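You operate a simulated robot arm through the tools that you are given. There is no shell and no other tool.

You are at the controls of a simulated robot arm. One attempt, no reset.

TASK
Set the controls near the top of the fitting bench. At the end: the grey switch knob is turned to 6 bar; the flare nut is turned to tight; the blue switch knob is turned to 3 bar; the red clamp knob is turned to clamped; whatever was shut is shut again. Leave all else as you found it, and nothing knocked over.

Only the result counts: the job must be done as asked and must still hold three seconds after the hand-in. Knocking over, shifting, dropping, spilling or breaking anything else fails it.

THE ROBOT
A 6-joint arm with a two-finger gripper, fixed in place. Base frame: the origin is on the floor under the middle of its stand, x ahead of it, y to its left, z up; the work surface is at about z = 0.9. Readings come in m, rad, newtons and seconds.
It reaches about 1.572 m from its shoulder. Its first joint turns from -2.897 to 2.897 rad. Payload 2.45 kg.
Tool frame: the origin (TCP) lies between the finger pads and is the grasp point; the fingertips stand 0.02 m ahead of it; z points along the fingers, y is the line along which they close. The gripper opens to 0.14 m; its body begins 0.168 m behind the TCP.
Orientation is told as [roll, pitch, yaw] about the base's x, y, z axes, in that order, counted from this pose: with the fingers straight down and closing along the base's y, the tool's x points along the base's -x, its y along +y and its z along -z.

THE INTERFACE
- The arm moves only by the tool servo_tool. Its arguments are lists of equal length, an entry for each row: "xyz": the shift along the base's x, y, z in units of 50 mm (1.0 is 50 mm), a list of three; "dr": the turn, a rotation vector about the base's x, y, z in units of 4 degrees (1.0 is 4 degrees), a list of three; "hand": the gripper command, from -1 (shut) to 1 (fully open), values between in proportion. In form: {"xyz": [[tx, ty, tz], ...], "dr": [[wx, wy, wz], ...], "hand": [hand, ...]}. A call has 1 to 20 rows; each row shifts and turns the commanded pose from where the row before left it. A call with a number of a shift or a turn outside -1 to 1 is refused whole. A row lasts 0.2 s, in which the tool goes at most 0.05 m and 0.15 rad; a call with a longer step from one row to the next is refused whole, and so is a gripper value outside its range. Where a pose cannot be reached the arm comes as near as it can. A force on the tool above 40 N (or 10 N above the force at the start of the call, whichever is more), or a blocked arm, ends the call early, and 0.2 s more pass. The fingers move at their own pace (about 0.045 m/s each) and stop on an object; they squeeze with about 26 N. The grip force told is the motor's: it shows also when the fingers shut on nothing. Time passes only in rows, and 0.2 s behind the last, so rows that do not move let the fingers close. The reply holds the time, the measured pose of the TCP, the force on the tool along the base axes, the opening and the grip force, in the units named above and with some noise, with the torque about the TCP (base axes, N m) and any sound that the robot's microphone picked up, and new pictures: "show" is both (left out), scene, wrist or none.
- Cameras (640 x 400 px; columns grow to the right, rows downward): "scene" is fixed at [0.2193, -0.6504, 1.5915]; the picture's right is [0.66, -0.75, 0.00], its down [-0.28, -0.25, -0.93] and it looks along [0.69, 0.62, -0.38] (base axes); focal length 316 px, centre (320, 200). "wrist" rides on the gripper at [0.078, 0.011, -0.209] in the tool frame; the picture's right is [-0.14, 0.99, 0.00], its down [-0.92, -0.13, -0.37] and it looks along [-0.36, -0.05, 0.93] (tool axes); focal length 280 px, centre (320, 200). There is no depth. A picture from a camera that has moved, and an enlarged one, comes with that camera's place and axes in the base frame and with its lens.
- enlarge(camera, box): a new picture of the part [left, top, right, bottom] of that camera's present view, enlarged. The clock stands still meanwhile.
- job_done(): hands the job in; it is judged then, once.

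Places have to be worked out from the pictures, the camera data and where the tool is seen. Open the gripper and draw the arm clear of the work before you hand the job in, unless the task says otherwise.

The tools are called after "Emit:" by a JSON object that holds its "op" and its "data". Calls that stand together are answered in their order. servo_tool: Moves the arm, as the interface text tells. Its arguments: {"type":"object","properties":{"xyz":{"type":"array"},"dr":{"type":"array"},"hand":{"type":"array"},"show":{"type":"string","enum":["both","scene","wrist","none"]}},"required":["xyz","dr","hand"]} The other tools are called the same way: enlarge (camera, box) takes an enlarged picture of a part of a camera's view; job_done () hands the job in.

At the start:

```text
clock: 0.0
ee_pos: [0.6844, 0.0984, 1.2941]
tool_rot: [-0.001, -0.001, 0.001]
force: [0.6, -0.3, 0.4]
moment: [0.0, -0.01, -0.03]
finger_gap: 0.1402
grasp_force: 0.1
```

scene: 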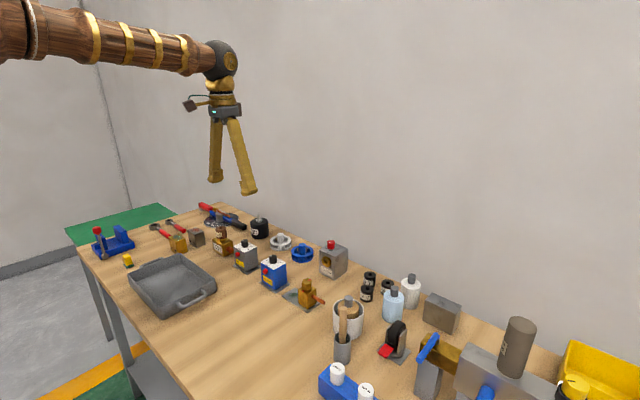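
wrist: 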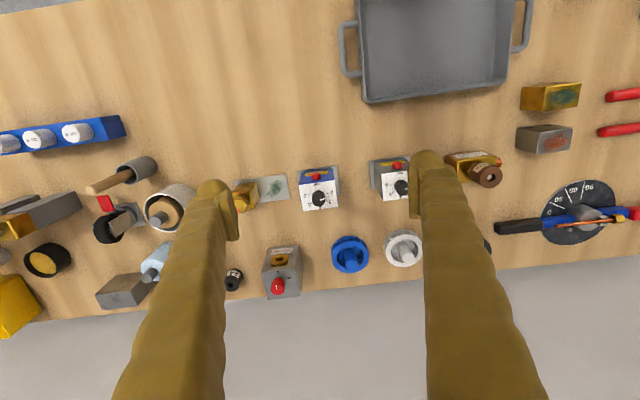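

I'll begin by looking closely at the controls through both cameras before I move anything.

Emit:
{"op": "enlarge", "data": {"camera": "wrist", "box": [220, 140, 440, 310]}}

Emit:
{"op": "enlarge", "data": {"camera": "scene", "box": [200, 210, 360, 310]}}

Emit:
{"op": "enlarge", "data": {"camera": "wrist", "box": [430, 70, 640, 260]}}

Emit:
{"op": "enlarge", "data": {"camera": "scene", "box": [80, 190, 260, 290]}}

Emit:
{"op": "enlarge", "data": {"camera": "wrist", "box": [0, 110, 230, 320]}}

Emit:
{"op": "enlarge", "data": {"camera": "scene", "box": [310, 250, 480, 400]}}

```text
2.35 times, centred on (330, 225) of wrist
camera zoom: at [0.606, 0.109, 1.5026], right [0.14, 0.99, 0.0], down [0.92, -0.13, 0.37], along [0.36, -0.05, -0.93], focal length 660 px, centre (296, 141)
```

zoom: 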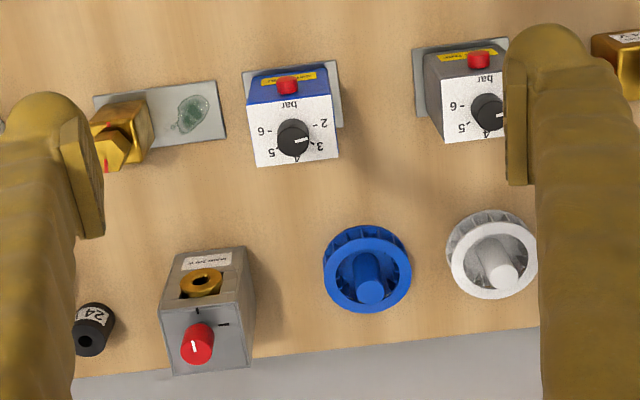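

```text
4.00 times, centred on (280, 260) of scene
camera zoom: at [0.2193, -0.6504, 1.5915], right [0.66, -0.75, 0.0], down [-0.28, -0.25, -0.93], along [0.69, 0.62, -0.38], focal length 1263 px, centre (480, -40)
```

zoom: 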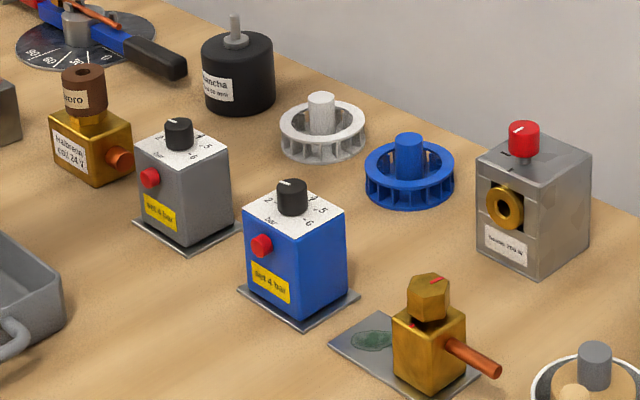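

```text
2.11 times, centred on (535, 165) of wrist
camera zoom: at [0.606, 0.109, 1.5026], right [0.14, 0.99, 0.0], down [0.92, -0.13, 0.37], along [0.36, -0.05, -0.93], focal length 590 px, centre (-133, 274)
```

zoom: 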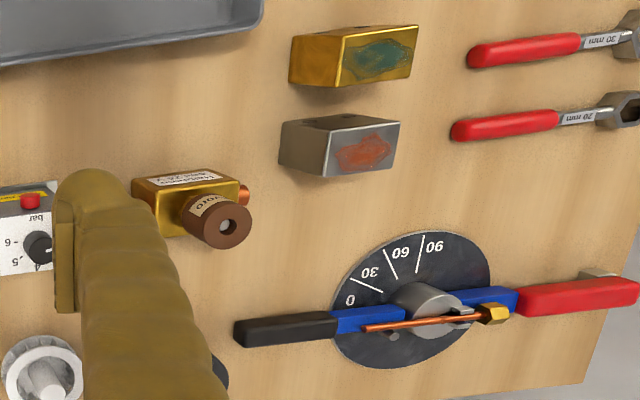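

```text
3.56 times, centred on (170, 240) of scene
camera zoom: at [0.2193, -0.6504, 1.5915], right [0.66, -0.75, 0.0], down [-0.28, -0.25, -0.93], along [0.69, 0.62, -0.38], focal length 1122 px, centre (853, 58)
```

zoom: 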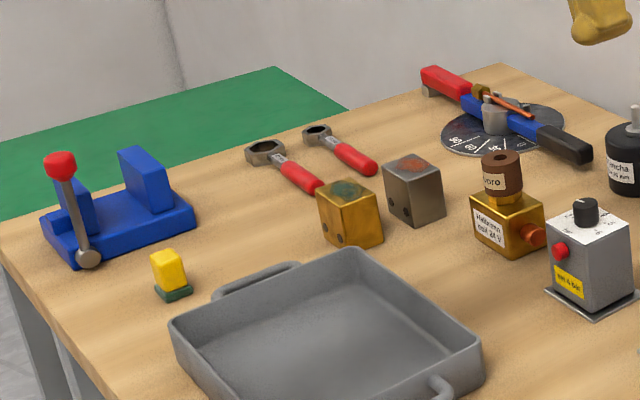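

```text
1.90 times, centred on (115, 215) of wrist
camera zoom: at [0.606, 0.109, 1.5026], right [0.14, 0.99, 0.0], down [0.92, -0.13, 0.37], along [0.36, -0.05, -0.93], focal length 534 px, centre (710, 171)
```

zoom: 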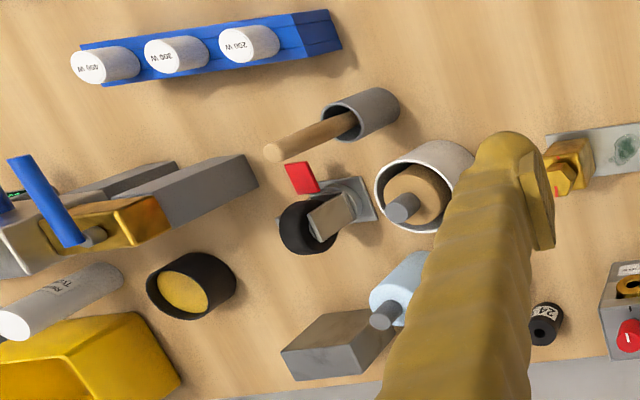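

```text
2.67 times, centred on (395, 325) of scene
camera zoom: at [0.2193, -0.6504, 1.5915], right [0.66, -0.75, 0.0], down [-0.28, -0.25, -0.93], along [0.69, 0.62, -0.38], focal length 842 px, centre (120, -133)
```

zoom: 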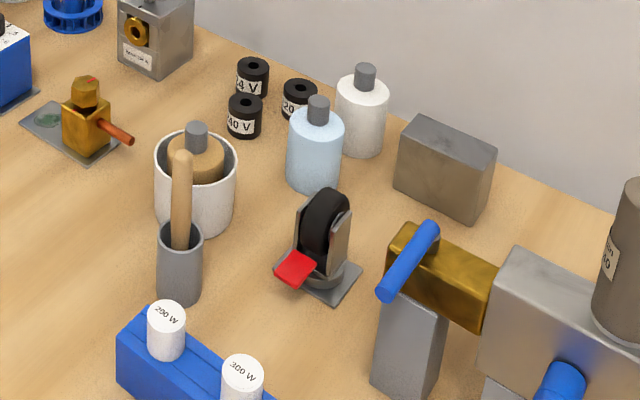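

The enlargements look freshly rendered, so I'll zoom in tighter on each of the four controls and on the neighbouring parts.

Emit:
{"op": "enlarge", "data": {"camera": "wrist", "box": [296, 160, 344, 215]}}

Emit:
{"op": "enlarge", "data": {"camera": "wrist", "box": [362, 150, 418, 210]}}

Emit:
{"op": "enlarge", "data": {"camera": "wrist", "box": [225, 165, 295, 220]}}

Emit:
{"op": "enlarge", "data": {"camera": "wrist", "box": [250, 235, 310, 305]}}

Emit:
{"op": "enlarge", "data": {"camera": "scene", "box": [230, 230, 295, 295]}}

Emit:
{"op": "enlarge", "data": {"camera": "scene", "box": [280, 275, 330, 315]}}

Emit:
{"op": "enlarge", "data": {"camera": "scene", "box": [310, 235, 355, 285]}}

```text
7.27 times, centred on (320, 188) of wrist
camera zoom: at [0.606, 0.109, 1.5026], right [0.14, 0.99, 0.0], down [0.92, -0.13, 0.37], along [0.36, -0.05, -0.93], focal length 2039 px, centre (320, 291)
```

zoom: 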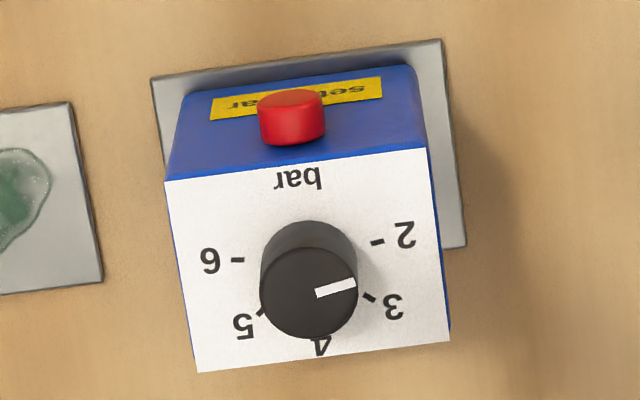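

```text
6.67 times, centred on (390, 180) of wrist
camera zoom: at [0.606, 0.109, 1.5026], right [0.14, 0.99, 0.0], down [0.92, -0.13, 0.37], along [0.36, -0.05, -0.93], focal length 1869 px, centre (-147, 333)
```

zoom: 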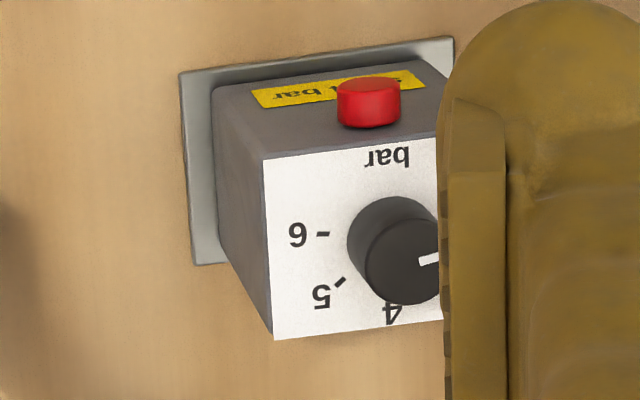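

```text
7.27 times, centred on (260, 192) of wrist
camera zoom: at [0.606, 0.109, 1.5026], right [0.14, 0.99, 0.0], down [0.92, -0.13, 0.37], along [0.36, -0.05, -0.93], focal length 2039 px, centre (756, 254)
```

zoom: 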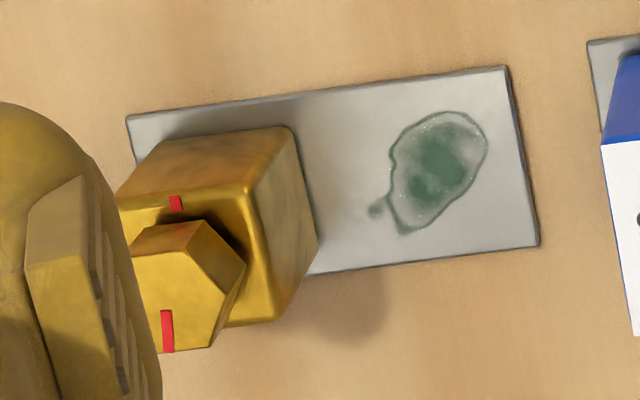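

```text
5.71 times, centred on (280, 270) of wrist
camera zoom: at [0.606, 0.109, 1.5026], right [0.14, 0.99, 0.0], down [0.92, -0.13, 0.37], along [0.36, -0.05, -0.93], focal length 1602 px, centre (549, -200)
```

zoom: 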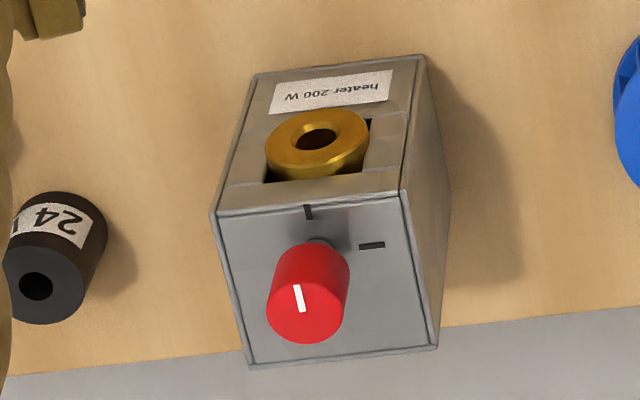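

```text
6.15 times, centred on (262, 262) of scene
camera zoom: at [0.2193, -0.6504, 1.5915], right [0.66, -0.75, 0.0], down [-0.28, -0.25, -0.93], along [0.69, 0.62, -0.38], focal length 1942 px, centre (674, -185)
```

zoom: 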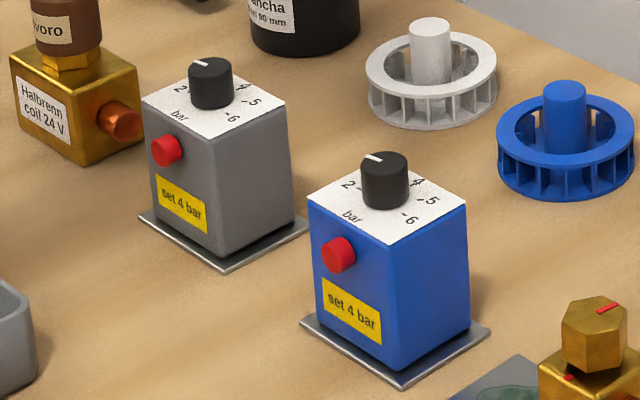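

```text
10.00 times, centred on (305, 295) of scene
camera zoom: at [0.2193, -0.6504, 1.5915], right [0.66, -0.75, 0.0], down [-0.28, -0.25, -0.93], along [0.69, 0.62, -0.38], focal length 3156 px, centre (470, -750)
```

zoom: 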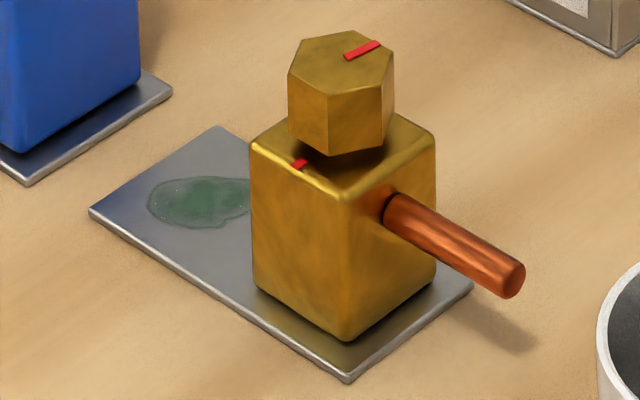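

```text
8.00 times, centred on (332, 260) of scene
camera zoom: at [0.2193, -0.6504, 1.5915], right [0.66, -0.75, 0.0], down [-0.28, -0.25, -0.93], along [0.69, 0.62, -0.38], focal length 2525 px, centre (220, -280)
```

zoom: 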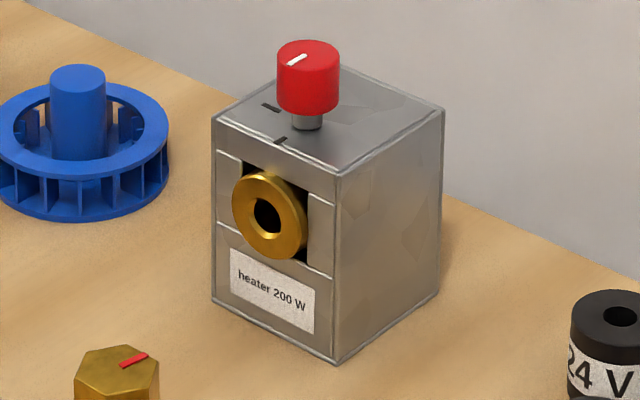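

Both switch pointers sit at "2" (the +y side), and the 2–6 scale runs clockwise at 45° per bar. I put the blue knob top at about (0.798, 0.082, 1.006) and the grey one at about (0.799, 0.243, 1.006). The nut's red mark faces +x, opposite the block's mark, and the red knob's pointer is at its −x mark. I'll move above the blue knob for a closer look.

Emit:
{"op": "servo_tool", "data": {"xyz": [[0.455, -0.065, -0.78], [0.455, -0.065, -0.78], [0.455, -0.065, -0.78], [0.455, -0.065, -0.78], [0.455, -0.065, -0.76], [0, 0, 0]], "dr": [[0, 0, 0], [0, 0, 0], [0, 0, 0], [0, 0, 0], [0, 0, 0], [0, 0, 0]], "hand": [1, 1, 1, 1, 1, 1]}}

```text
clock: 1.4
ee_pos: [0.7988, 0.0845, 1.0982]
tool_rot: [-0.002, -0.001, 0.0]
force: [1.0, -0.4, 1.5]
moment: [-0.01, 0.0, 0.04]
finger_gap: 0.14
grasp_force: 0.2
camera wrist: at [0.7197, 0.0947, 1.3068], right [0.14, 0.99, 0.0], down [0.92, -0.13, 0.37], along [0.37, -0.05, -0.93], focal length 280 px, centre (320, 200)
```

scene: 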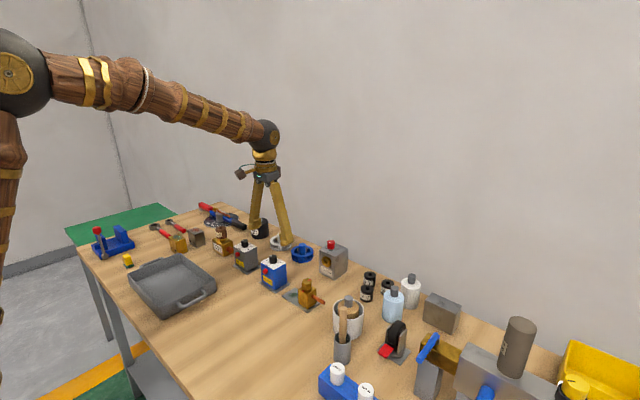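
wrist: 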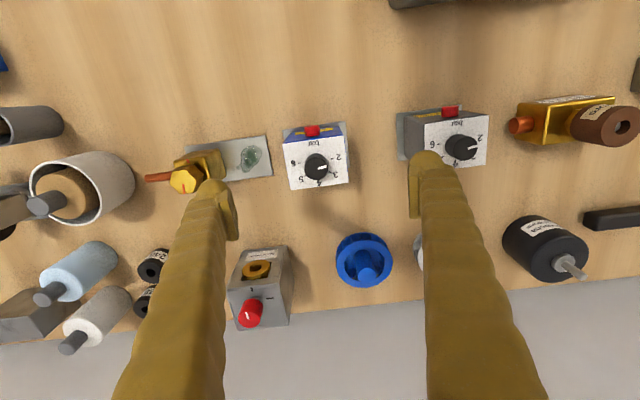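

From here the blue switch is in clear view. I'll zoom on the pointers and the marks.

Emit:
{"op": "enlarge", "data": {"camera": "wrist", "box": [275, 115, 360, 195]}}

Emit:
{"op": "enlarge", "data": {"camera": "wrist", "box": [395, 95, 500, 170]}}

Emit:
{"op": "enlarge", "data": {"camera": "wrist", "box": [140, 130, 280, 220]}}

Emit:
{"op": "enlarge", "data": {"camera": "wrist", "box": [220, 235, 305, 335]}}

```text
5.00 times, centred on (318, 155) of wrist
camera zoom: at [0.7197, 0.0947, 1.3068], right [0.14, 0.99, 0.0], down [0.92, -0.13, 0.37], along [0.37, -0.05, -0.93], focal length 1402 px, centre (332, 425)
```

zoom: 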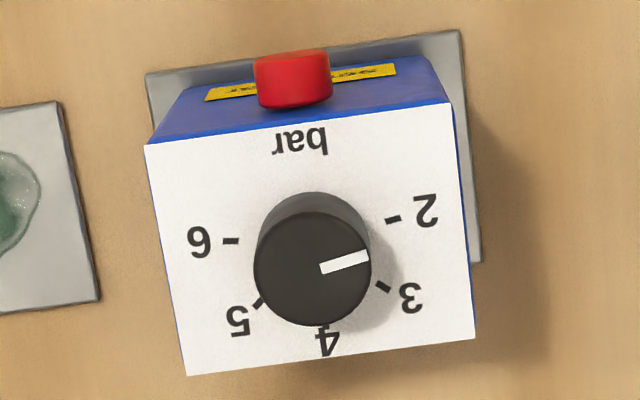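

```text
5.33 times, centred on (448, 132) of wrist
camera zoom: at [0.7197, 0.0947, 1.3068], right [0.14, 0.99, 0.0], down [0.92, -0.13, 0.37], along [0.37, -0.05, -0.93], focal length 1495 px, centre (-360, 560)
```

zoom: 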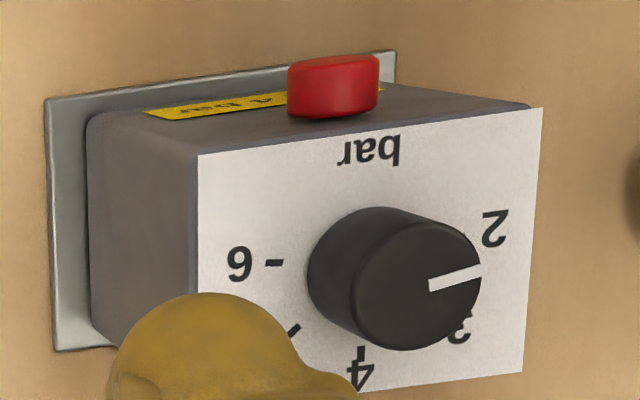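

```text
4.44 times, centred on (210, 175) of wrist
camera zoom: at [0.7197, 0.0947, 1.3068], right [0.14, 0.99, 0.0], down [0.92, -0.13, 0.37], along [0.37, -0.05, -0.93], focal length 1246 px, centre (809, 311)
```

zoom: 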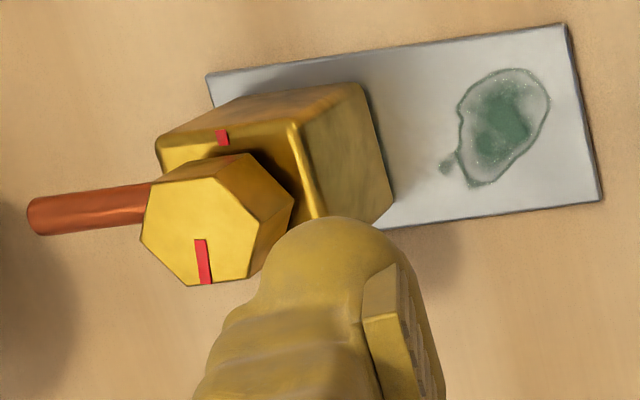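

```text
4.00 times, centred on (262, 285) of wrist
camera zoom: at [0.7197, 0.0947, 1.3068], right [0.14, 0.99, 0.0], down [0.92, -0.13, 0.37], along [0.37, -0.05, -0.93], focal length 1122 px, centre (550, -140)
```

zoom: 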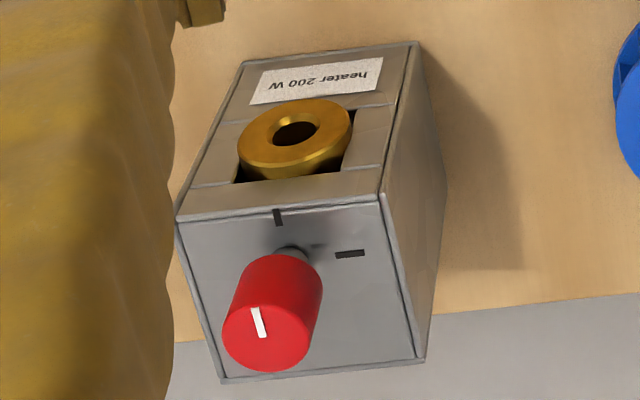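

The dial ticks work out at 2 = +100°, 3 = +50°, 4 = 0° and 6 = −100° (measured from +x), so one bar is 50°. Both pointers are at about 98–100°. The blue knob axis is near (0.803, 0.0785) with its top at about 1.006. I'll go lower over it with a narrower gap and check the alignment.

Emit:
{"op": "servo_tool", "data": {"xyz": [[0.084, -0.12, -0.3], [0, 0, -0.4], [0, 0, -0.4], [0, 0, 0], [0, 0, 0]], "dr": [[0, 0, 0], [0, 0, 0], [0, 0, 0], [0, 0, 0], [0, 0, 0]], "hand": [-0.2, -0.2, -0.2, -0.2, -0.2]}}

Emit:
{"op": "enlarge", "data": {"camera": "wrist", "box": [220, 100, 420, 225]}}

Emit:
{"op": "enlarge", "data": {"camera": "scene", "box": [230, 210, 310, 300]}}

```text
clock: 2.6
ee_pos: [0.8018, 0.0768, 1.0455]
tool_rot: [-0.002, 0.0, 0.0]
force: [-0.3, 0.0, -0.2]
moment: [0.04, -0.02, -0.02]
finger_gap: 0.056
grasp_force: 0.2
camera wrist: at [0.7229, 0.0868, 1.2534], right [0.14, 0.99, 0.0], down [0.92, -0.13, 0.37], along [0.36, -0.05, -0.93], focal length 280 px, centre (320, 200)
```

scene: 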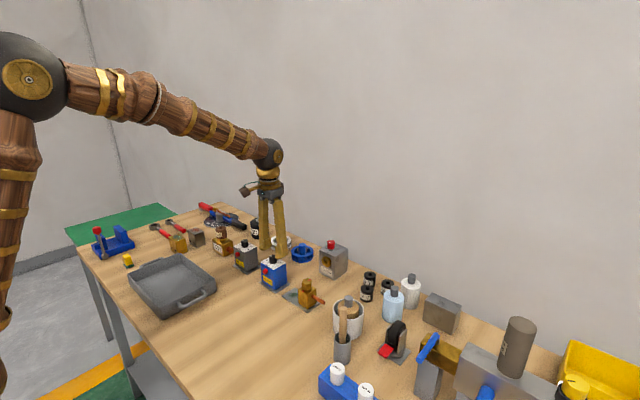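
wrist: 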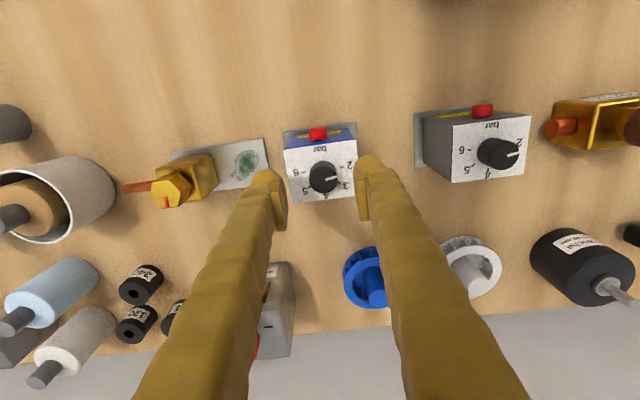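

```text
3.20 times, centred on (320, 162) of wrist
camera zoom: at [0.7229, 0.0868, 1.2534], right [0.14, 0.99, 0.0], down [0.92, -0.13, 0.37], along [0.36, -0.05, -0.93], focal length 897 px, centre (320, 320)
```

zoom: 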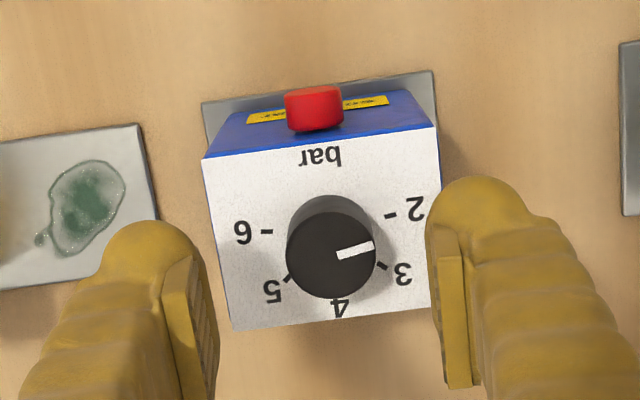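

```text
4.44 times, centred on (270, 255) of scene
camera zoom: at [0.2193, -0.6504, 1.5915], right [0.66, -0.75, 0.0], down [-0.28, -0.25, -0.93], along [0.69, 0.62, -0.38], focal length 1403 px, centre (542, -44)
```

zoom: 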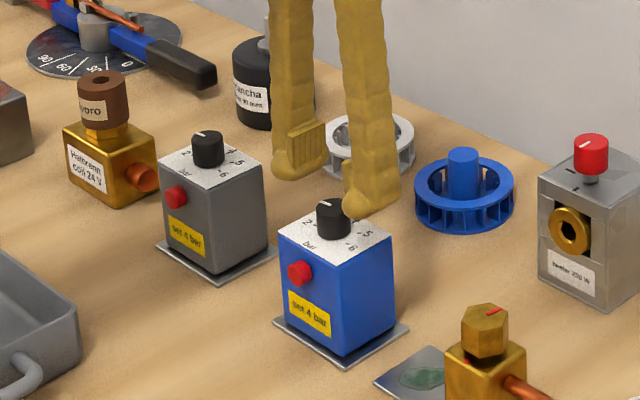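

The finger midline lines up with the knob; my estimate of its centre is now (0.801, 0.079). I'll trim the position slightly and lower to about z = 1.006 so the tips stay above the box top.

Emit:
{"op": "servo_tool", "data": {"xyz": [[-0.02, 0.04, -0.2], [0, 0, -0.3], [0, 0, -0.3], [0, 0, 0]], "dr": [[0, 0, 0], [0, 0, 0], [0, 0, 0], [0, 0, 0]], "hand": [-0.2, -0.2, -0.2, -0.2], "show": "wrist"}}

Emit:
{"op": "enlarge", "data": {"camera": "wrist", "box": [220, 120, 420, 245]}}

Emit:
{"op": "enlarge", "data": {"camera": "scene", "box": [240, 220, 310, 300]}}

```text
clock: 3.6
ee_pos: [0.8022, 0.0787, 1.0069]
tool_rot: [0.0, -0.003, 0.0]
force: [-7.3, -1.8, 37.3]
moment: [1.08, 0.2, 0.2]
finger_gap: 0.0558
grasp_force: 0.0
camera wrist: at [0.7227, 0.0888, 1.2152], right [0.14, 0.99, 0.0], down [0.92, -0.13, 0.37], along [0.37, -0.05, -0.93], focal length 280 px, centre (320, 200)
```

wrist: 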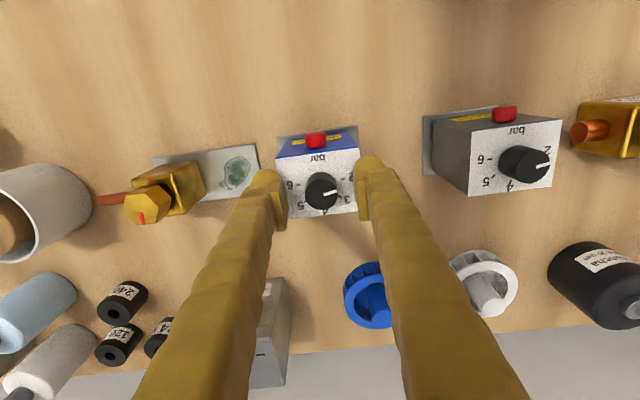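

```text
3.20 times, centred on (320, 182) of wrist
camera zoom: at [0.7227, 0.0888, 1.2152], right [0.14, 0.99, 0.0], down [0.92, -0.13, 0.37], along [0.37, -0.05, -0.93], focal length 897 px, centre (320, 256)
```

zoom: 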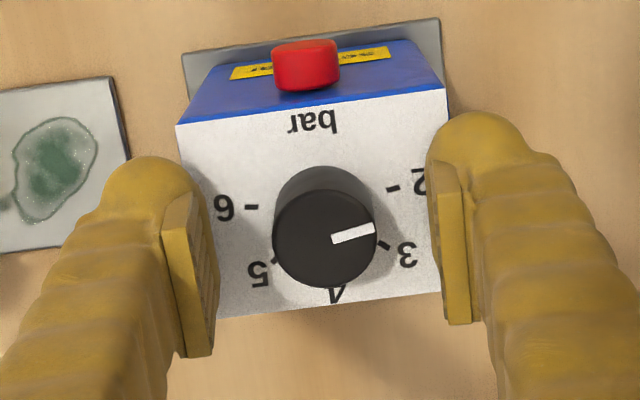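

```text
5.00 times, centred on (275, 260) of scene
camera zoom: at [0.2193, -0.6504, 1.5915], right [0.66, -0.75, 0.0], down [-0.28, -0.25, -0.93], along [0.69, 0.62, -0.38], focal length 1578 px, centre (545, -100)
```

zoom: 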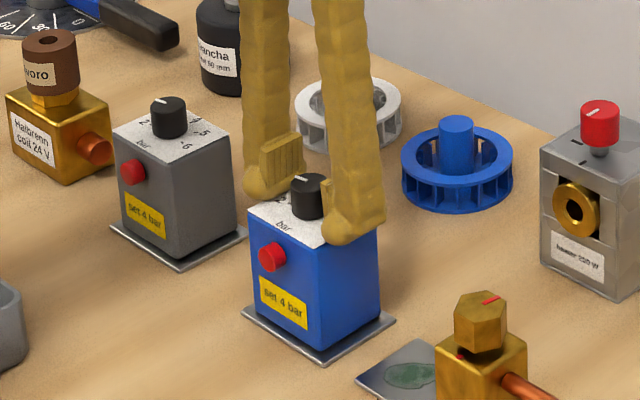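

The force reads 37 N upward, so the fingertips have touched the box top, which puts it at about z = 0.986. I'll back up about 5 mm straight away before closing.

Emit:
{"op": "servo_tool", "data": {"xyz": [[0, 0, 0.1], [0, 0, 0], [0, 0, 0]], "dr": [[0, 0, 0], [0, 0, 0], [0, 0, 0]], "hand": [-0.2, -0.2, -0.2], "show": "wrist"}}

Emit:
{"op": "enlarge", "data": {"camera": "scene", "box": [240, 220, 310, 300]}}

```text
clock: 4.4
ee_pos: [0.8018, 0.0783, 1.0091]
tool_rot: [0.001, 0.001, 0.0]
force: [-0.1, -0.5, 0.3]
moment: [-0.04, 0.0, 0.01]
finger_gap: 0.0561
grasp_force: 0.0
camera wrist: at [0.7232, 0.0886, 1.2176], right [0.14, 0.99, 0.0], down [0.92, -0.13, 0.37], along [0.36, -0.05, -0.93], focal length 280 px, centre (320, 200)
```

wrist: 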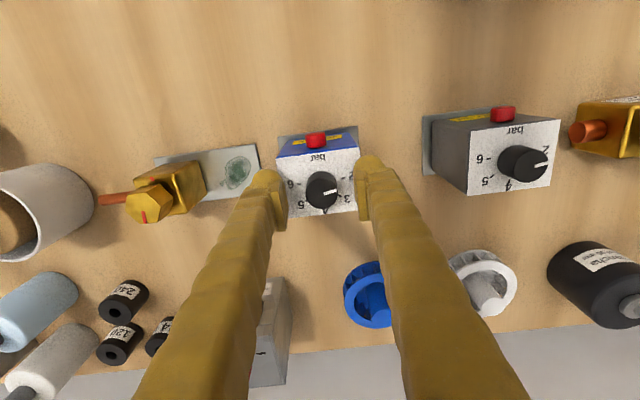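

```text
5.00 times, centred on (275, 260) of scene
camera zoom: at [0.2193, -0.6504, 1.5915], right [0.66, -0.75, 0.0], down [-0.28, -0.25, -0.93], along [0.69, 0.62, -0.38], focal length 1578 px, centre (545, -100)
```

zoom: 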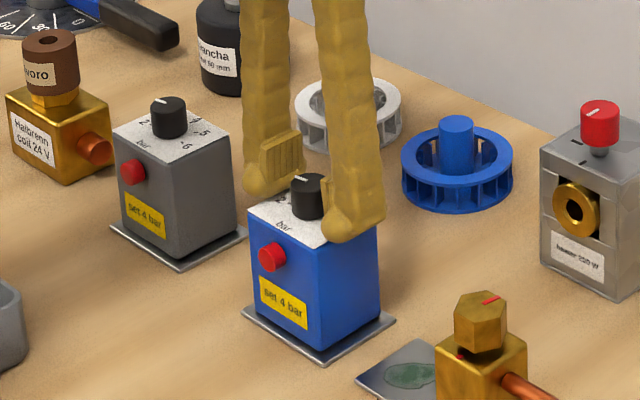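

The contact force is gone (0.3 N) at z ≈ 1.009. I'll raise one more millimetre and close on the knob.

Emit:
{"op": "servo_tool", "data": {"xyz": [[0, 0, 0.03], [0, 0, 0], [0, 0, 0], [0, 0, 0], [0, 0, 0]], "dr": [[0, 0, 0], [0, 0, 0], [0, 0, 0], [0, 0, 0], [0, 0, 0]], "hand": [-0.4, -0.6, -1, -1, -1], "show": "wrist"}}

Emit:
{"op": "enlarge", "data": {"camera": "wrist", "box": [240, 120, 400, 220]}}

```text
clock: 5.6
ee_pos: [0.8014, 0.0793, 1.0116]
tool_rot: [-0.001, 0.0, -0.001]
force: [0.1, 0.1, -1.3]
moment: [-0.01, 0.0, 0.0]
finger_gap: 0.0239
grasp_force: 25.8
camera wrist: at [0.7232, 0.0888, 1.2196], right [0.14, 0.99, 0.0], down [0.92, -0.13, 0.37], along [0.36, -0.05, -0.93], focal length 280 px, centre (320, 200)
```

wrist: 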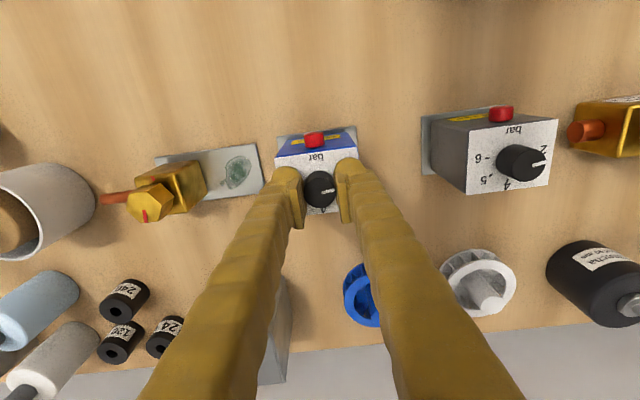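

```text
4.00 times, centred on (320, 170) of wrist
camera zoom: at [0.7232, 0.0888, 1.2196], right [0.14, 0.99, 0.0], down [0.92, -0.13, 0.37], along [0.36, -0.05, -0.93], focal length 1122 px, centre (320, 320)
```

zoom: 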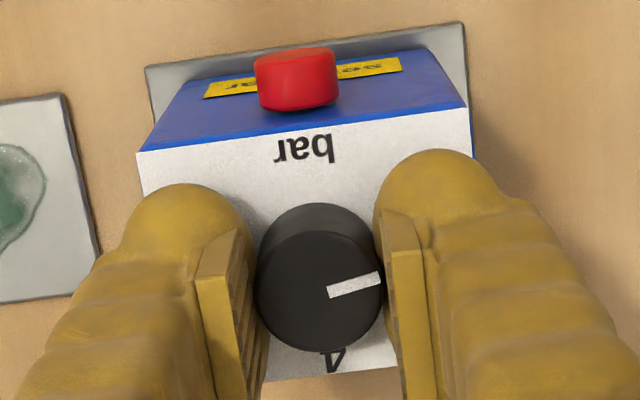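

The knob is gripped cleanly (gap 23.9 mm, no side force). I'll make a small clockwise test turn of −12° and watch the torque.

Emit:
{"op": "servo_tool", "data": {"xyz": [[0, 0, 0], [0, 0, 0], [0, 0, 0], [0, 0, 0]], "dr": [[0, 0, -1], [0, 0, -1], [0, 0, -1], [0, 0, 0]], "hand": [-1, -1, -1, -1], "show": "wrist"}}

Emit:
{"op": "enlarge", "data": {"camera": "wrist", "box": [240, 120, 400, 220]}}

Emit:
{"op": "enlarge", "data": {"camera": "scene", "box": [240, 220, 310, 300]}}

```text
clock: 6.6
ee_pos: [0.8022, 0.0784, 1.0108]
tool_rot: [-0.001, -0.001, -0.208]
force: [-1.6, -0.9, 2.9]
moment: [0.01, 0.1, -0.02]
finger_gap: 0.0242
grasp_force: 25.7
camera wrist: at [0.727, 0.1047, 1.2196], right [0.34, 0.94, 0.0], down [0.87, -0.32, 0.37], along [0.35, -0.13, -0.93], focal length 280 px, centre (320, 200)
```

wrist: 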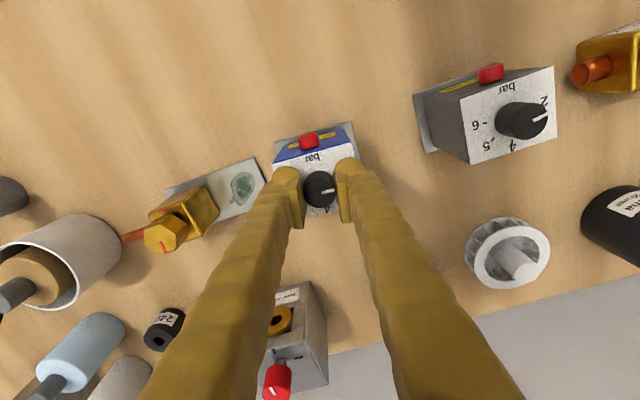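

```text
4.00 times, centred on (320, 170) of wrist
camera zoom: at [0.727, 0.1047, 1.2196], right [0.34, 0.94, 0.0], down [0.87, -0.32, 0.37], along [0.35, -0.13, -0.93], focal length 1122 px, centre (320, 320)
```

zoom: 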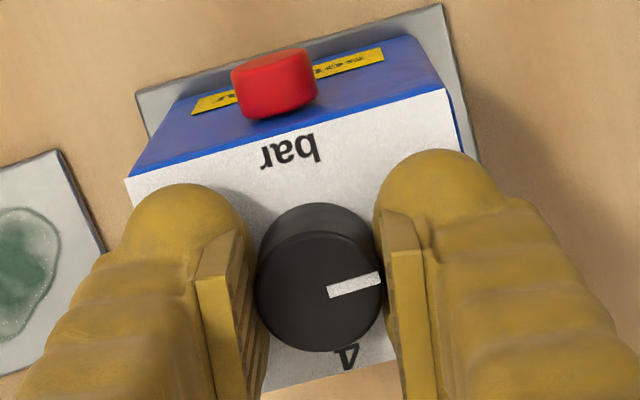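

```text
5.00 times, centred on (275, 260) of scene
camera zoom: at [0.2193, -0.6504, 1.5915], right [0.66, -0.75, 0.0], down [-0.28, -0.25, -0.93], along [0.69, 0.62, -0.38], focal length 1578 px, centre (545, -100)
```

zoom: 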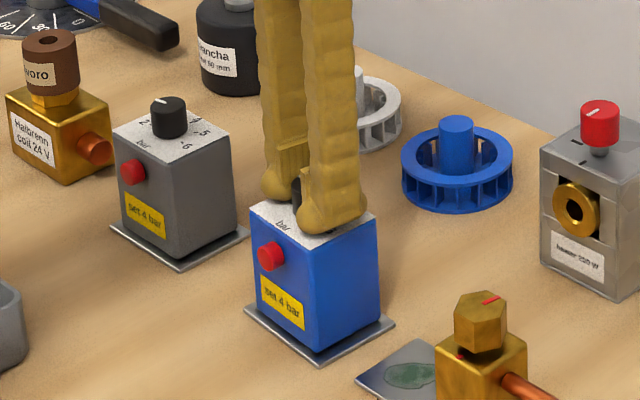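

The knob follows the gripper easily, but the blue box edges seem to have swung a few degrees too. I'll repeat exactly the zoom I took at the start to compare the box's place.

Emit:
{"op": "enlarge", "data": {"camera": "scene", "box": [230, 230, 295, 295]}}

```text
6.15 times, centred on (262, 262) of scene
camera zoom: at [0.2193, -0.6504, 1.5915], right [0.66, -0.75, 0.0], down [-0.28, -0.25, -0.93], along [0.69, 0.62, -0.38], focal length 1942 px, centre (674, -185)
```

zoom: 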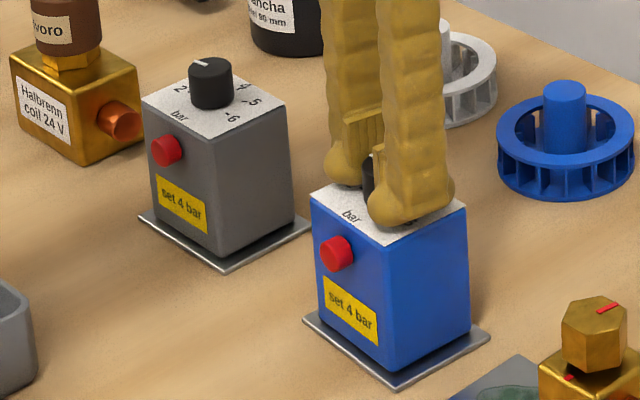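

Measured from the panel edge, the blue box yawed about −4° during my 12° turn, so the switch stands loose on the bench and the knob's friction drags it. I'll press lightly down through the gripped knob to load the base, and check the force before turning further.

Emit:
{"op": "servo_tool", "data": {"xyz": [[0, 0, -0.025], [0, 0, -0.025], [0, 0, 0]], "dr": [[0, 0, 0], [0, 0, 0], [0, 0, 0]], "hand": [-1, -1, -1], "show": "none"}}

```text
clock: 7.4
ee_pos: [0.8005, 0.0787, 1.0096]
tool_rot: [-0.001, -0.002, -0.21]
force: [2.6, 1.0, 18.7]
moment: [0.01, -0.06, 0.03]
finger_gap: 0.0243
grasp_force: 26.0
```

I'm now pressing with about 19 N. I'll turn −8° more and measure whether the box still follows.

Emit:
{"op": "servo_tool", "data": {"xyz": [[0, 0, 0], [0, 0, 0], [0, 0, 0]], "dr": [[0, 0, -1], [0, 0, -1], [0, 0, 0]], "hand": [-1, -1, -1], "show": "wrist"}}

Emit:
{"op": "enlarge", "data": {"camera": "wrist", "box": [240, 120, 400, 220]}}

Emit:
{"op": "enlarge", "data": {"camera": "scene", "box": [230, 230, 295, 295]}}

```text
clock: 8.2
ee_pos: [0.8016, 0.0789, 1.0095]
tool_rot: [0.001, -0.001, -0.35]
force: [-6.1, -3.4, 18.1]
moment: [-0.02, 0.2, 0.01]
finger_gap: 0.0241
grasp_force: 26.1
camera wrist: at [0.7316, 0.1146, 1.2175], right [0.47, 0.88, 0.0], down [0.82, -0.44, 0.37], along [0.33, -0.17, -0.93], focal length 280 px, centre (320, 200)
```

wrist: 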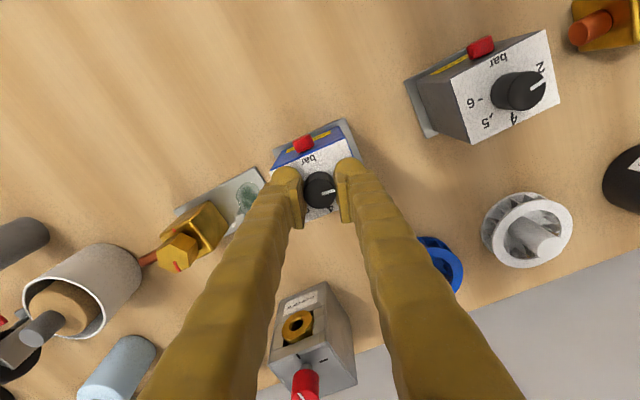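

```text
4.00 times, centred on (320, 170) of wrist
camera zoom: at [0.7316, 0.1146, 1.2175], right [0.47, 0.88, 0.0], down [0.82, -0.44, 0.37], along [0.33, -0.17, -0.93], focal length 1122 px, centre (320, 320)
```

zoom: 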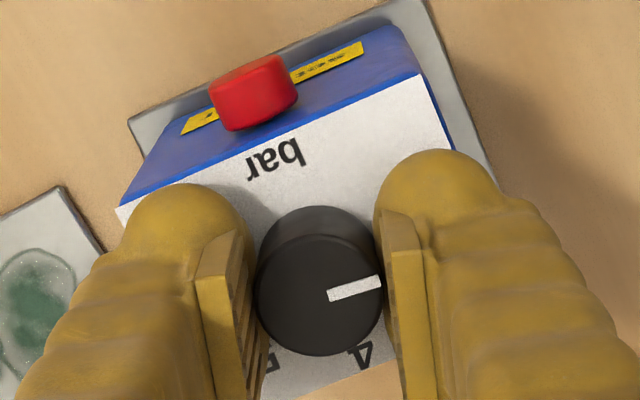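

```text
6.15 times, centred on (262, 262) of scene
camera zoom: at [0.2193, -0.6504, 1.5915], right [0.66, -0.75, 0.0], down [-0.28, -0.25, -0.93], along [0.69, 0.62, -0.38], focal length 1942 px, centre (674, -185)
```

zoom: 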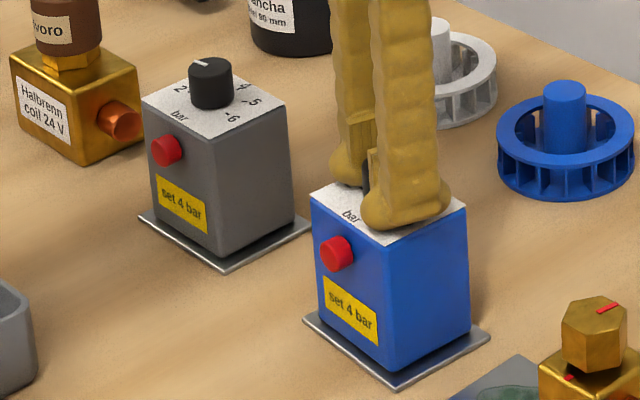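

With the press on, the box did not move at all (its plate corners are identical). To undo the earlier −4° yaw, I'll release the press and turn back to where I started, so the box gets dragged back with the knob.

Emit:
{"op": "servo_tool", "data": {"xyz": [[0, 0, 0.03], [0, 0, 0.025], [0, 0, 0], [0, 0, 0], [0, 0, 0], [0, 0, 0], [0, 0, 0], [0, 0, 0]], "dr": [[0, 0, 0], [0, 0, 0], [0, 0, 1], [0, 0, 1], [0, 0, 1], [0, 0, 1], [0, 0, 1], [0, 0, 0]], "hand": [-1, -1, -1, -1, -1, -1, -1, -1], "show": "wrist"}}

Emit:
{"op": "enlarge", "data": {"camera": "wrist", "box": [240, 120, 400, 220]}}

Emit:
{"op": "enlarge", "data": {"camera": "scene", "box": [230, 230, 295, 295]}}

```text
clock: 10.0
ee_pos: [0.802, 0.0789, 1.0115]
tool_rot: [0.0, 0.0, 0.0]
force: [0.1, -0.5, -2.9]
moment: [0.02, -0.01, 0.03]
finger_gap: 0.0246
grasp_force: 26.1
camera wrist: at [0.7233, 0.0893, 1.2203], right [0.14, 0.99, 0.0], down [0.92, -0.13, 0.37], along [0.36, -0.05, -0.93], focal length 280 px, centre (320, 200)
```

wrist: 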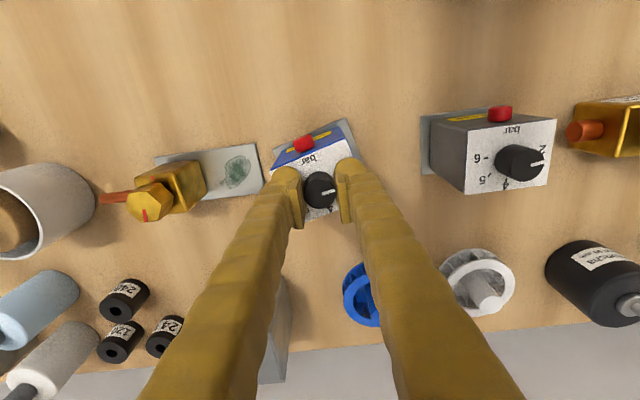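

```text
4.00 times, centred on (320, 170) of wrist
camera zoom: at [0.7233, 0.0893, 1.2203], right [0.14, 0.99, 0.0], down [0.92, -0.13, 0.37], along [0.36, -0.05, -0.93], focal length 1122 px, centre (320, 320)
```

zoom: 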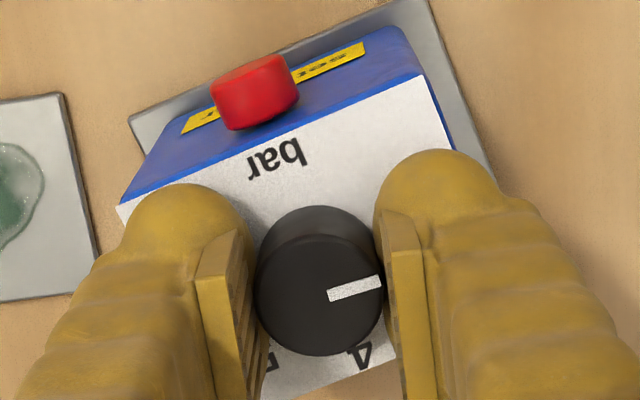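

```text
6.15 times, centred on (262, 262) of scene
camera zoom: at [0.2193, -0.6504, 1.5915], right [0.66, -0.75, 0.0], down [-0.28, -0.25, -0.93], along [0.69, 0.62, -0.38], focal length 1942 px, centre (674, -185)
```

zoom: 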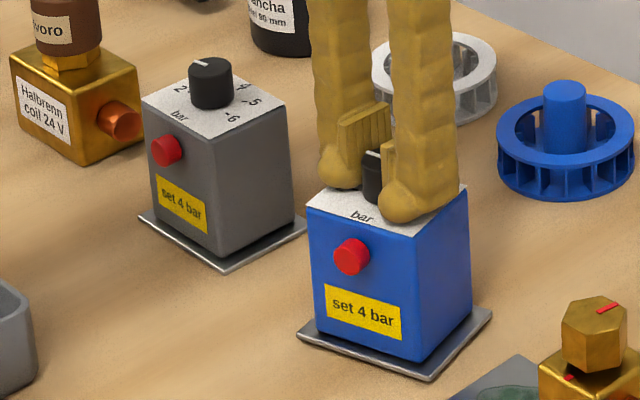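

With no press (slight lift), the box turned the whole way with the knob, so pressing selects "turn the knob" and not pressing selects "turn the box". The box is now at about +16°, so I'll turn −16° without the press to bring it back square.

Emit:
{"op": "servo_tool", "data": {"xyz": [[0, 0, 0], [0, 0, 0], [0, 0, 0], [0, 0, 0], [0, 0, 0]], "dr": [[0, 0, -1], [0, 0, -1], [0, 0, -1], [0, 0, -1], [0, 0, 0]], "hand": [-1, -1, -1, -1, -1], "show": "wrist"}}

Emit:
{"op": "enlarge", "data": {"camera": "wrist", "box": [240, 120, 400, 220]}}

Emit:
{"op": "enlarge", "data": {"camera": "scene", "box": [230, 230, 295, 295]}}

```text
clock: 11.2
ee_pos: [0.8037, 0.0784, 1.0116]
tool_rot: [-0.001, 0.001, -0.28]
force: [0.4, 0.0, -3.7]
moment: [0.01, 0.0, 0.03]
finger_gap: 0.0243
grasp_force: 26.1
camera wrist: at [0.7299, 0.1105, 1.2202], right [0.41, 0.91, 0.0], down [0.85, -0.38, 0.37], along [0.34, -0.15, -0.93], focal length 280 px, centre (320, 200)
```

wrist: 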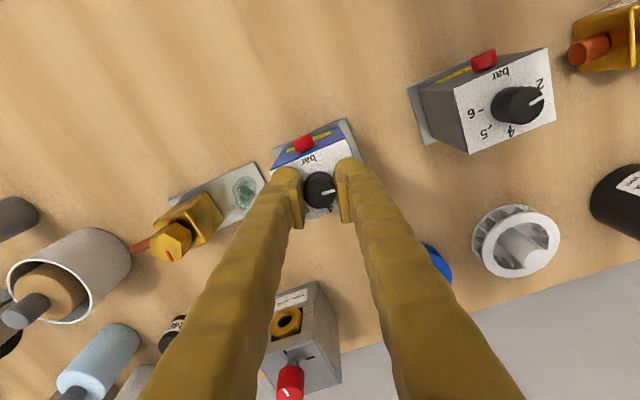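

```text
4.00 times, centred on (320, 170) of wrist
camera zoom: at [0.7299, 0.1105, 1.2202], right [0.41, 0.91, 0.0], down [0.85, -0.38, 0.37], along [0.34, -0.15, -0.93], focal length 1122 px, centre (320, 320)
```

zoom: 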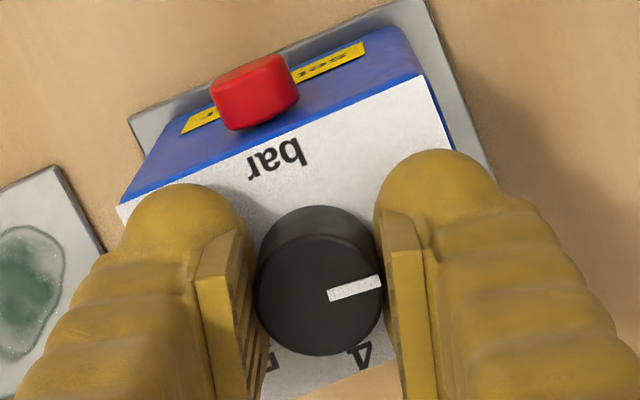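

```text
6.15 times, centred on (262, 262) of scene
camera zoom: at [0.2193, -0.6504, 1.5915], right [0.66, -0.75, 0.0], down [-0.28, -0.25, -0.93], along [0.69, 0.62, -0.38], focal length 1942 px, centre (674, -185)
```

zoom: 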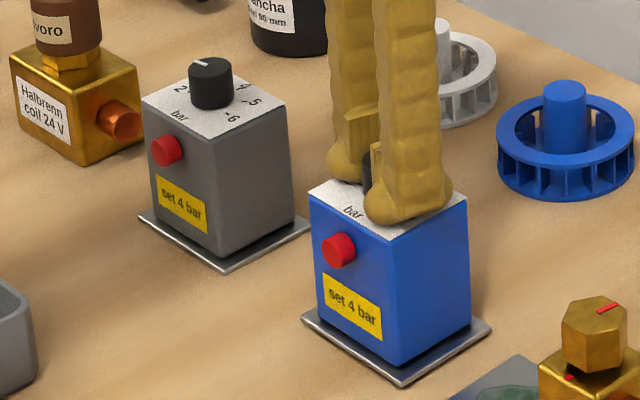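

The panel edge now measures about −0.4°, so the box is square again and the knob already has −16° relative to it. I'll press to about 20 N, then turn the remaining −34°.

Emit:
{"op": "servo_tool", "data": {"xyz": [[0, 0, -0.035], [0, 0, -0.04], [0, 0, 0]], "dr": [[0, 0, 0], [0, 0, 0], [0, 0, 0]], "hand": [-1, -1, -1], "show": "none"}}

```text
clock: 12.0
ee_pos: [0.8017, 0.0785, 1.0085]
tool_rot: [0.0, -0.001, -0.278]
force: [1.6, 3.6, 13.6]
moment: [0.14, 0.39, 0.01]
finger_gap: 0.0242
grasp_force: 25.8
```

It's pressing at 14 N. I'll turn −8° and check that the box stays put before finishing.

Emit:
{"op": "servo_tool", "data": {"xyz": [[0, 0, 0], [0, 0, 0], [0, 0, 0]], "dr": [[0, 0, -1], [0, 0, -1], [0, 0, 0]], "hand": [-1, -1, -1], "show": "wrist"}}

Emit:
{"op": "enlarge", "data": {"camera": "wrist", "box": [240, 120, 400, 220]}}

Emit:
{"op": "enlarge", "data": {"camera": "scene", "box": [230, 230, 295, 295]}}

```text
clock: 12.8
ee_pos: [0.8021, 0.0781, 1.0087]
tool_rot: [0.001, -0.002, -0.419]
force: [7.2, 1.8, 18.3]
moment: [0.04, -0.13, 0.04]
finger_gap: 0.0242
grasp_force: 26.3
camera wrist: at [0.7346, 0.1197, 1.2173], right [0.53, 0.85, 0.0], down [0.79, -0.49, 0.37], along [0.31, -0.19, -0.93], focal length 280 px, centre (320, 200)
```

wrist: 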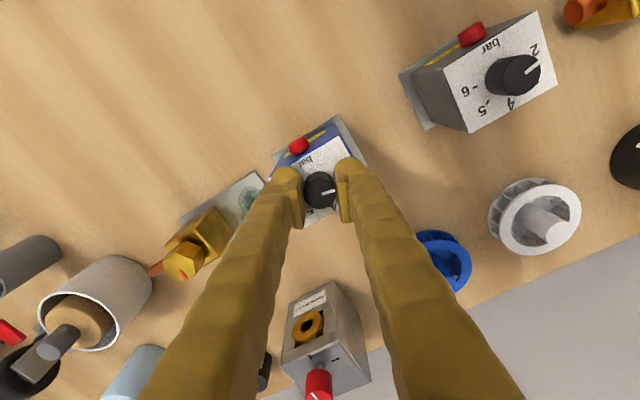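

```text
4.00 times, centred on (320, 170) of wrist
camera zoom: at [0.7346, 0.1197, 1.2173], right [0.53, 0.85, 0.0], down [0.79, -0.49, 0.37], along [0.31, -0.19, -0.93], focal length 1122 px, centre (320, 320)
```

zoom: 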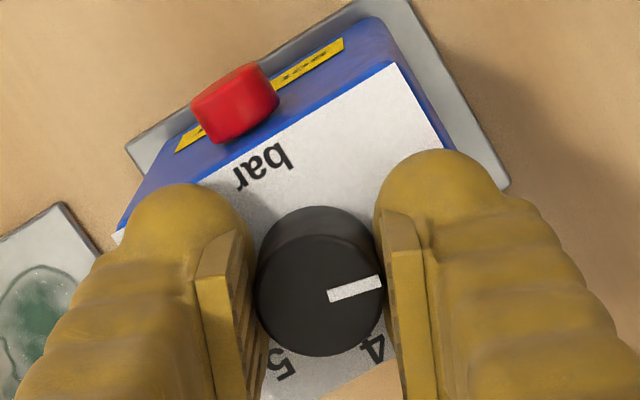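

```text
6.15 times, centred on (262, 262) of scene
camera zoom: at [0.2193, -0.6504, 1.5915], right [0.66, -0.75, 0.0], down [-0.28, -0.25, -0.93], along [0.69, 0.62, -0.38], focal length 1942 px, centre (674, -185)
```

zoom: 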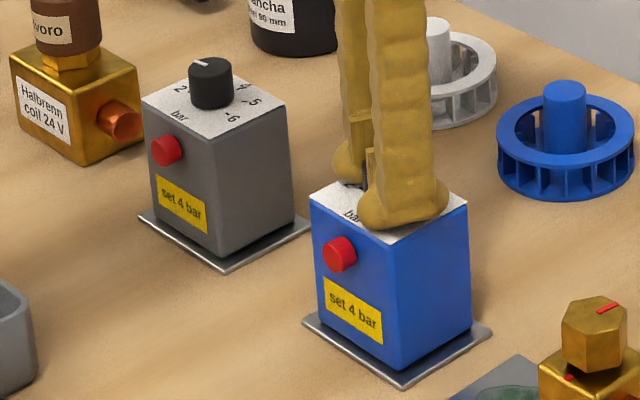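

The box stayed put (edge about −0.7°). I'll turn the remaining −26°.

Emit:
{"op": "servo_tool", "data": {"xyz": [[0, 0, 0], [0, 0, 0], [0, 0, 0], [0, 0, 0], [0, 0, 0], [0, 0, 0], [0, 0, 0], [0, 0, 0]], "dr": [[0, 0, -1], [0, 0, -1], [0, 0, -1], [0, 0, -1], [0, 0, -1], [0, 0, -1], [0, 0, -0.5], [0, 0, 0]], "hand": [-1, -1, -1, -1, -1, -1, -1, -1], "show": "wrist"}}

Emit:
{"op": "enlarge", "data": {"camera": "wrist", "box": [240, 120, 400, 220]}}

Emit:
{"op": "enlarge", "data": {"camera": "scene", "box": [230, 230, 295, 295]}}

```text
clock: 14.6
ee_pos: [0.8017, 0.0789, 1.0066]
tool_rot: [0.001, -0.001, -0.875]
force: [7.2, 3.3, 23.5]
moment: [0.02, -0.14, -0.11]
finger_gap: 0.0242
grasp_force: 26.0
camera wrist: at [0.759, 0.1452, 1.2165], right [0.85, 0.53, 0.0], down [0.49, -0.79, 0.37], along [0.2, -0.31, -0.93], focal length 280 px, centre (320, 200)
```

wrist: 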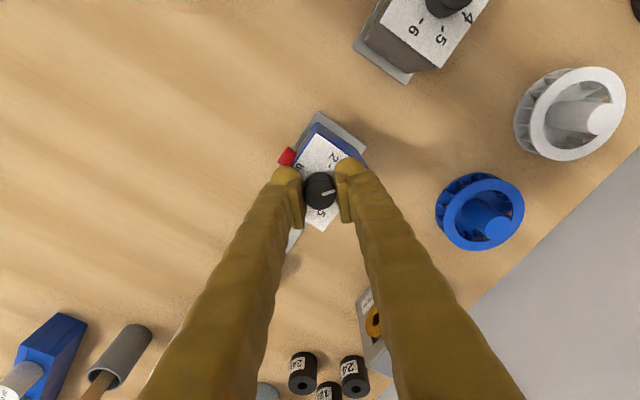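

```text
4.00 times, centred on (320, 170) of wrist
camera zoom: at [0.759, 0.1452, 1.2165], right [0.85, 0.53, 0.0], down [0.49, -0.79, 0.37], along [0.2, -0.31, -0.93], focal length 1122 px, centre (320, 320)
```

zoom: 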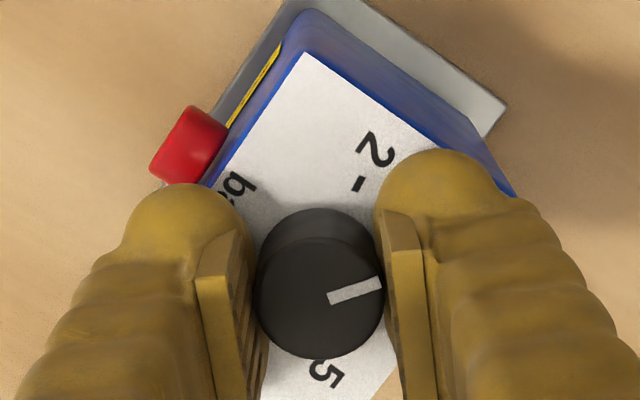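

```text
6.15 times, centred on (262, 262) of scene
camera zoom: at [0.2193, -0.6504, 1.5915], right [0.66, -0.75, 0.0], down [-0.28, -0.25, -0.93], along [0.69, 0.62, -0.38], focal length 1942 px, centre (674, -185)
```

zoom: 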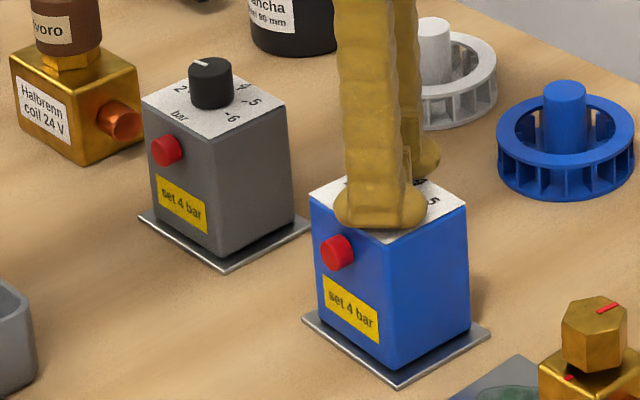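

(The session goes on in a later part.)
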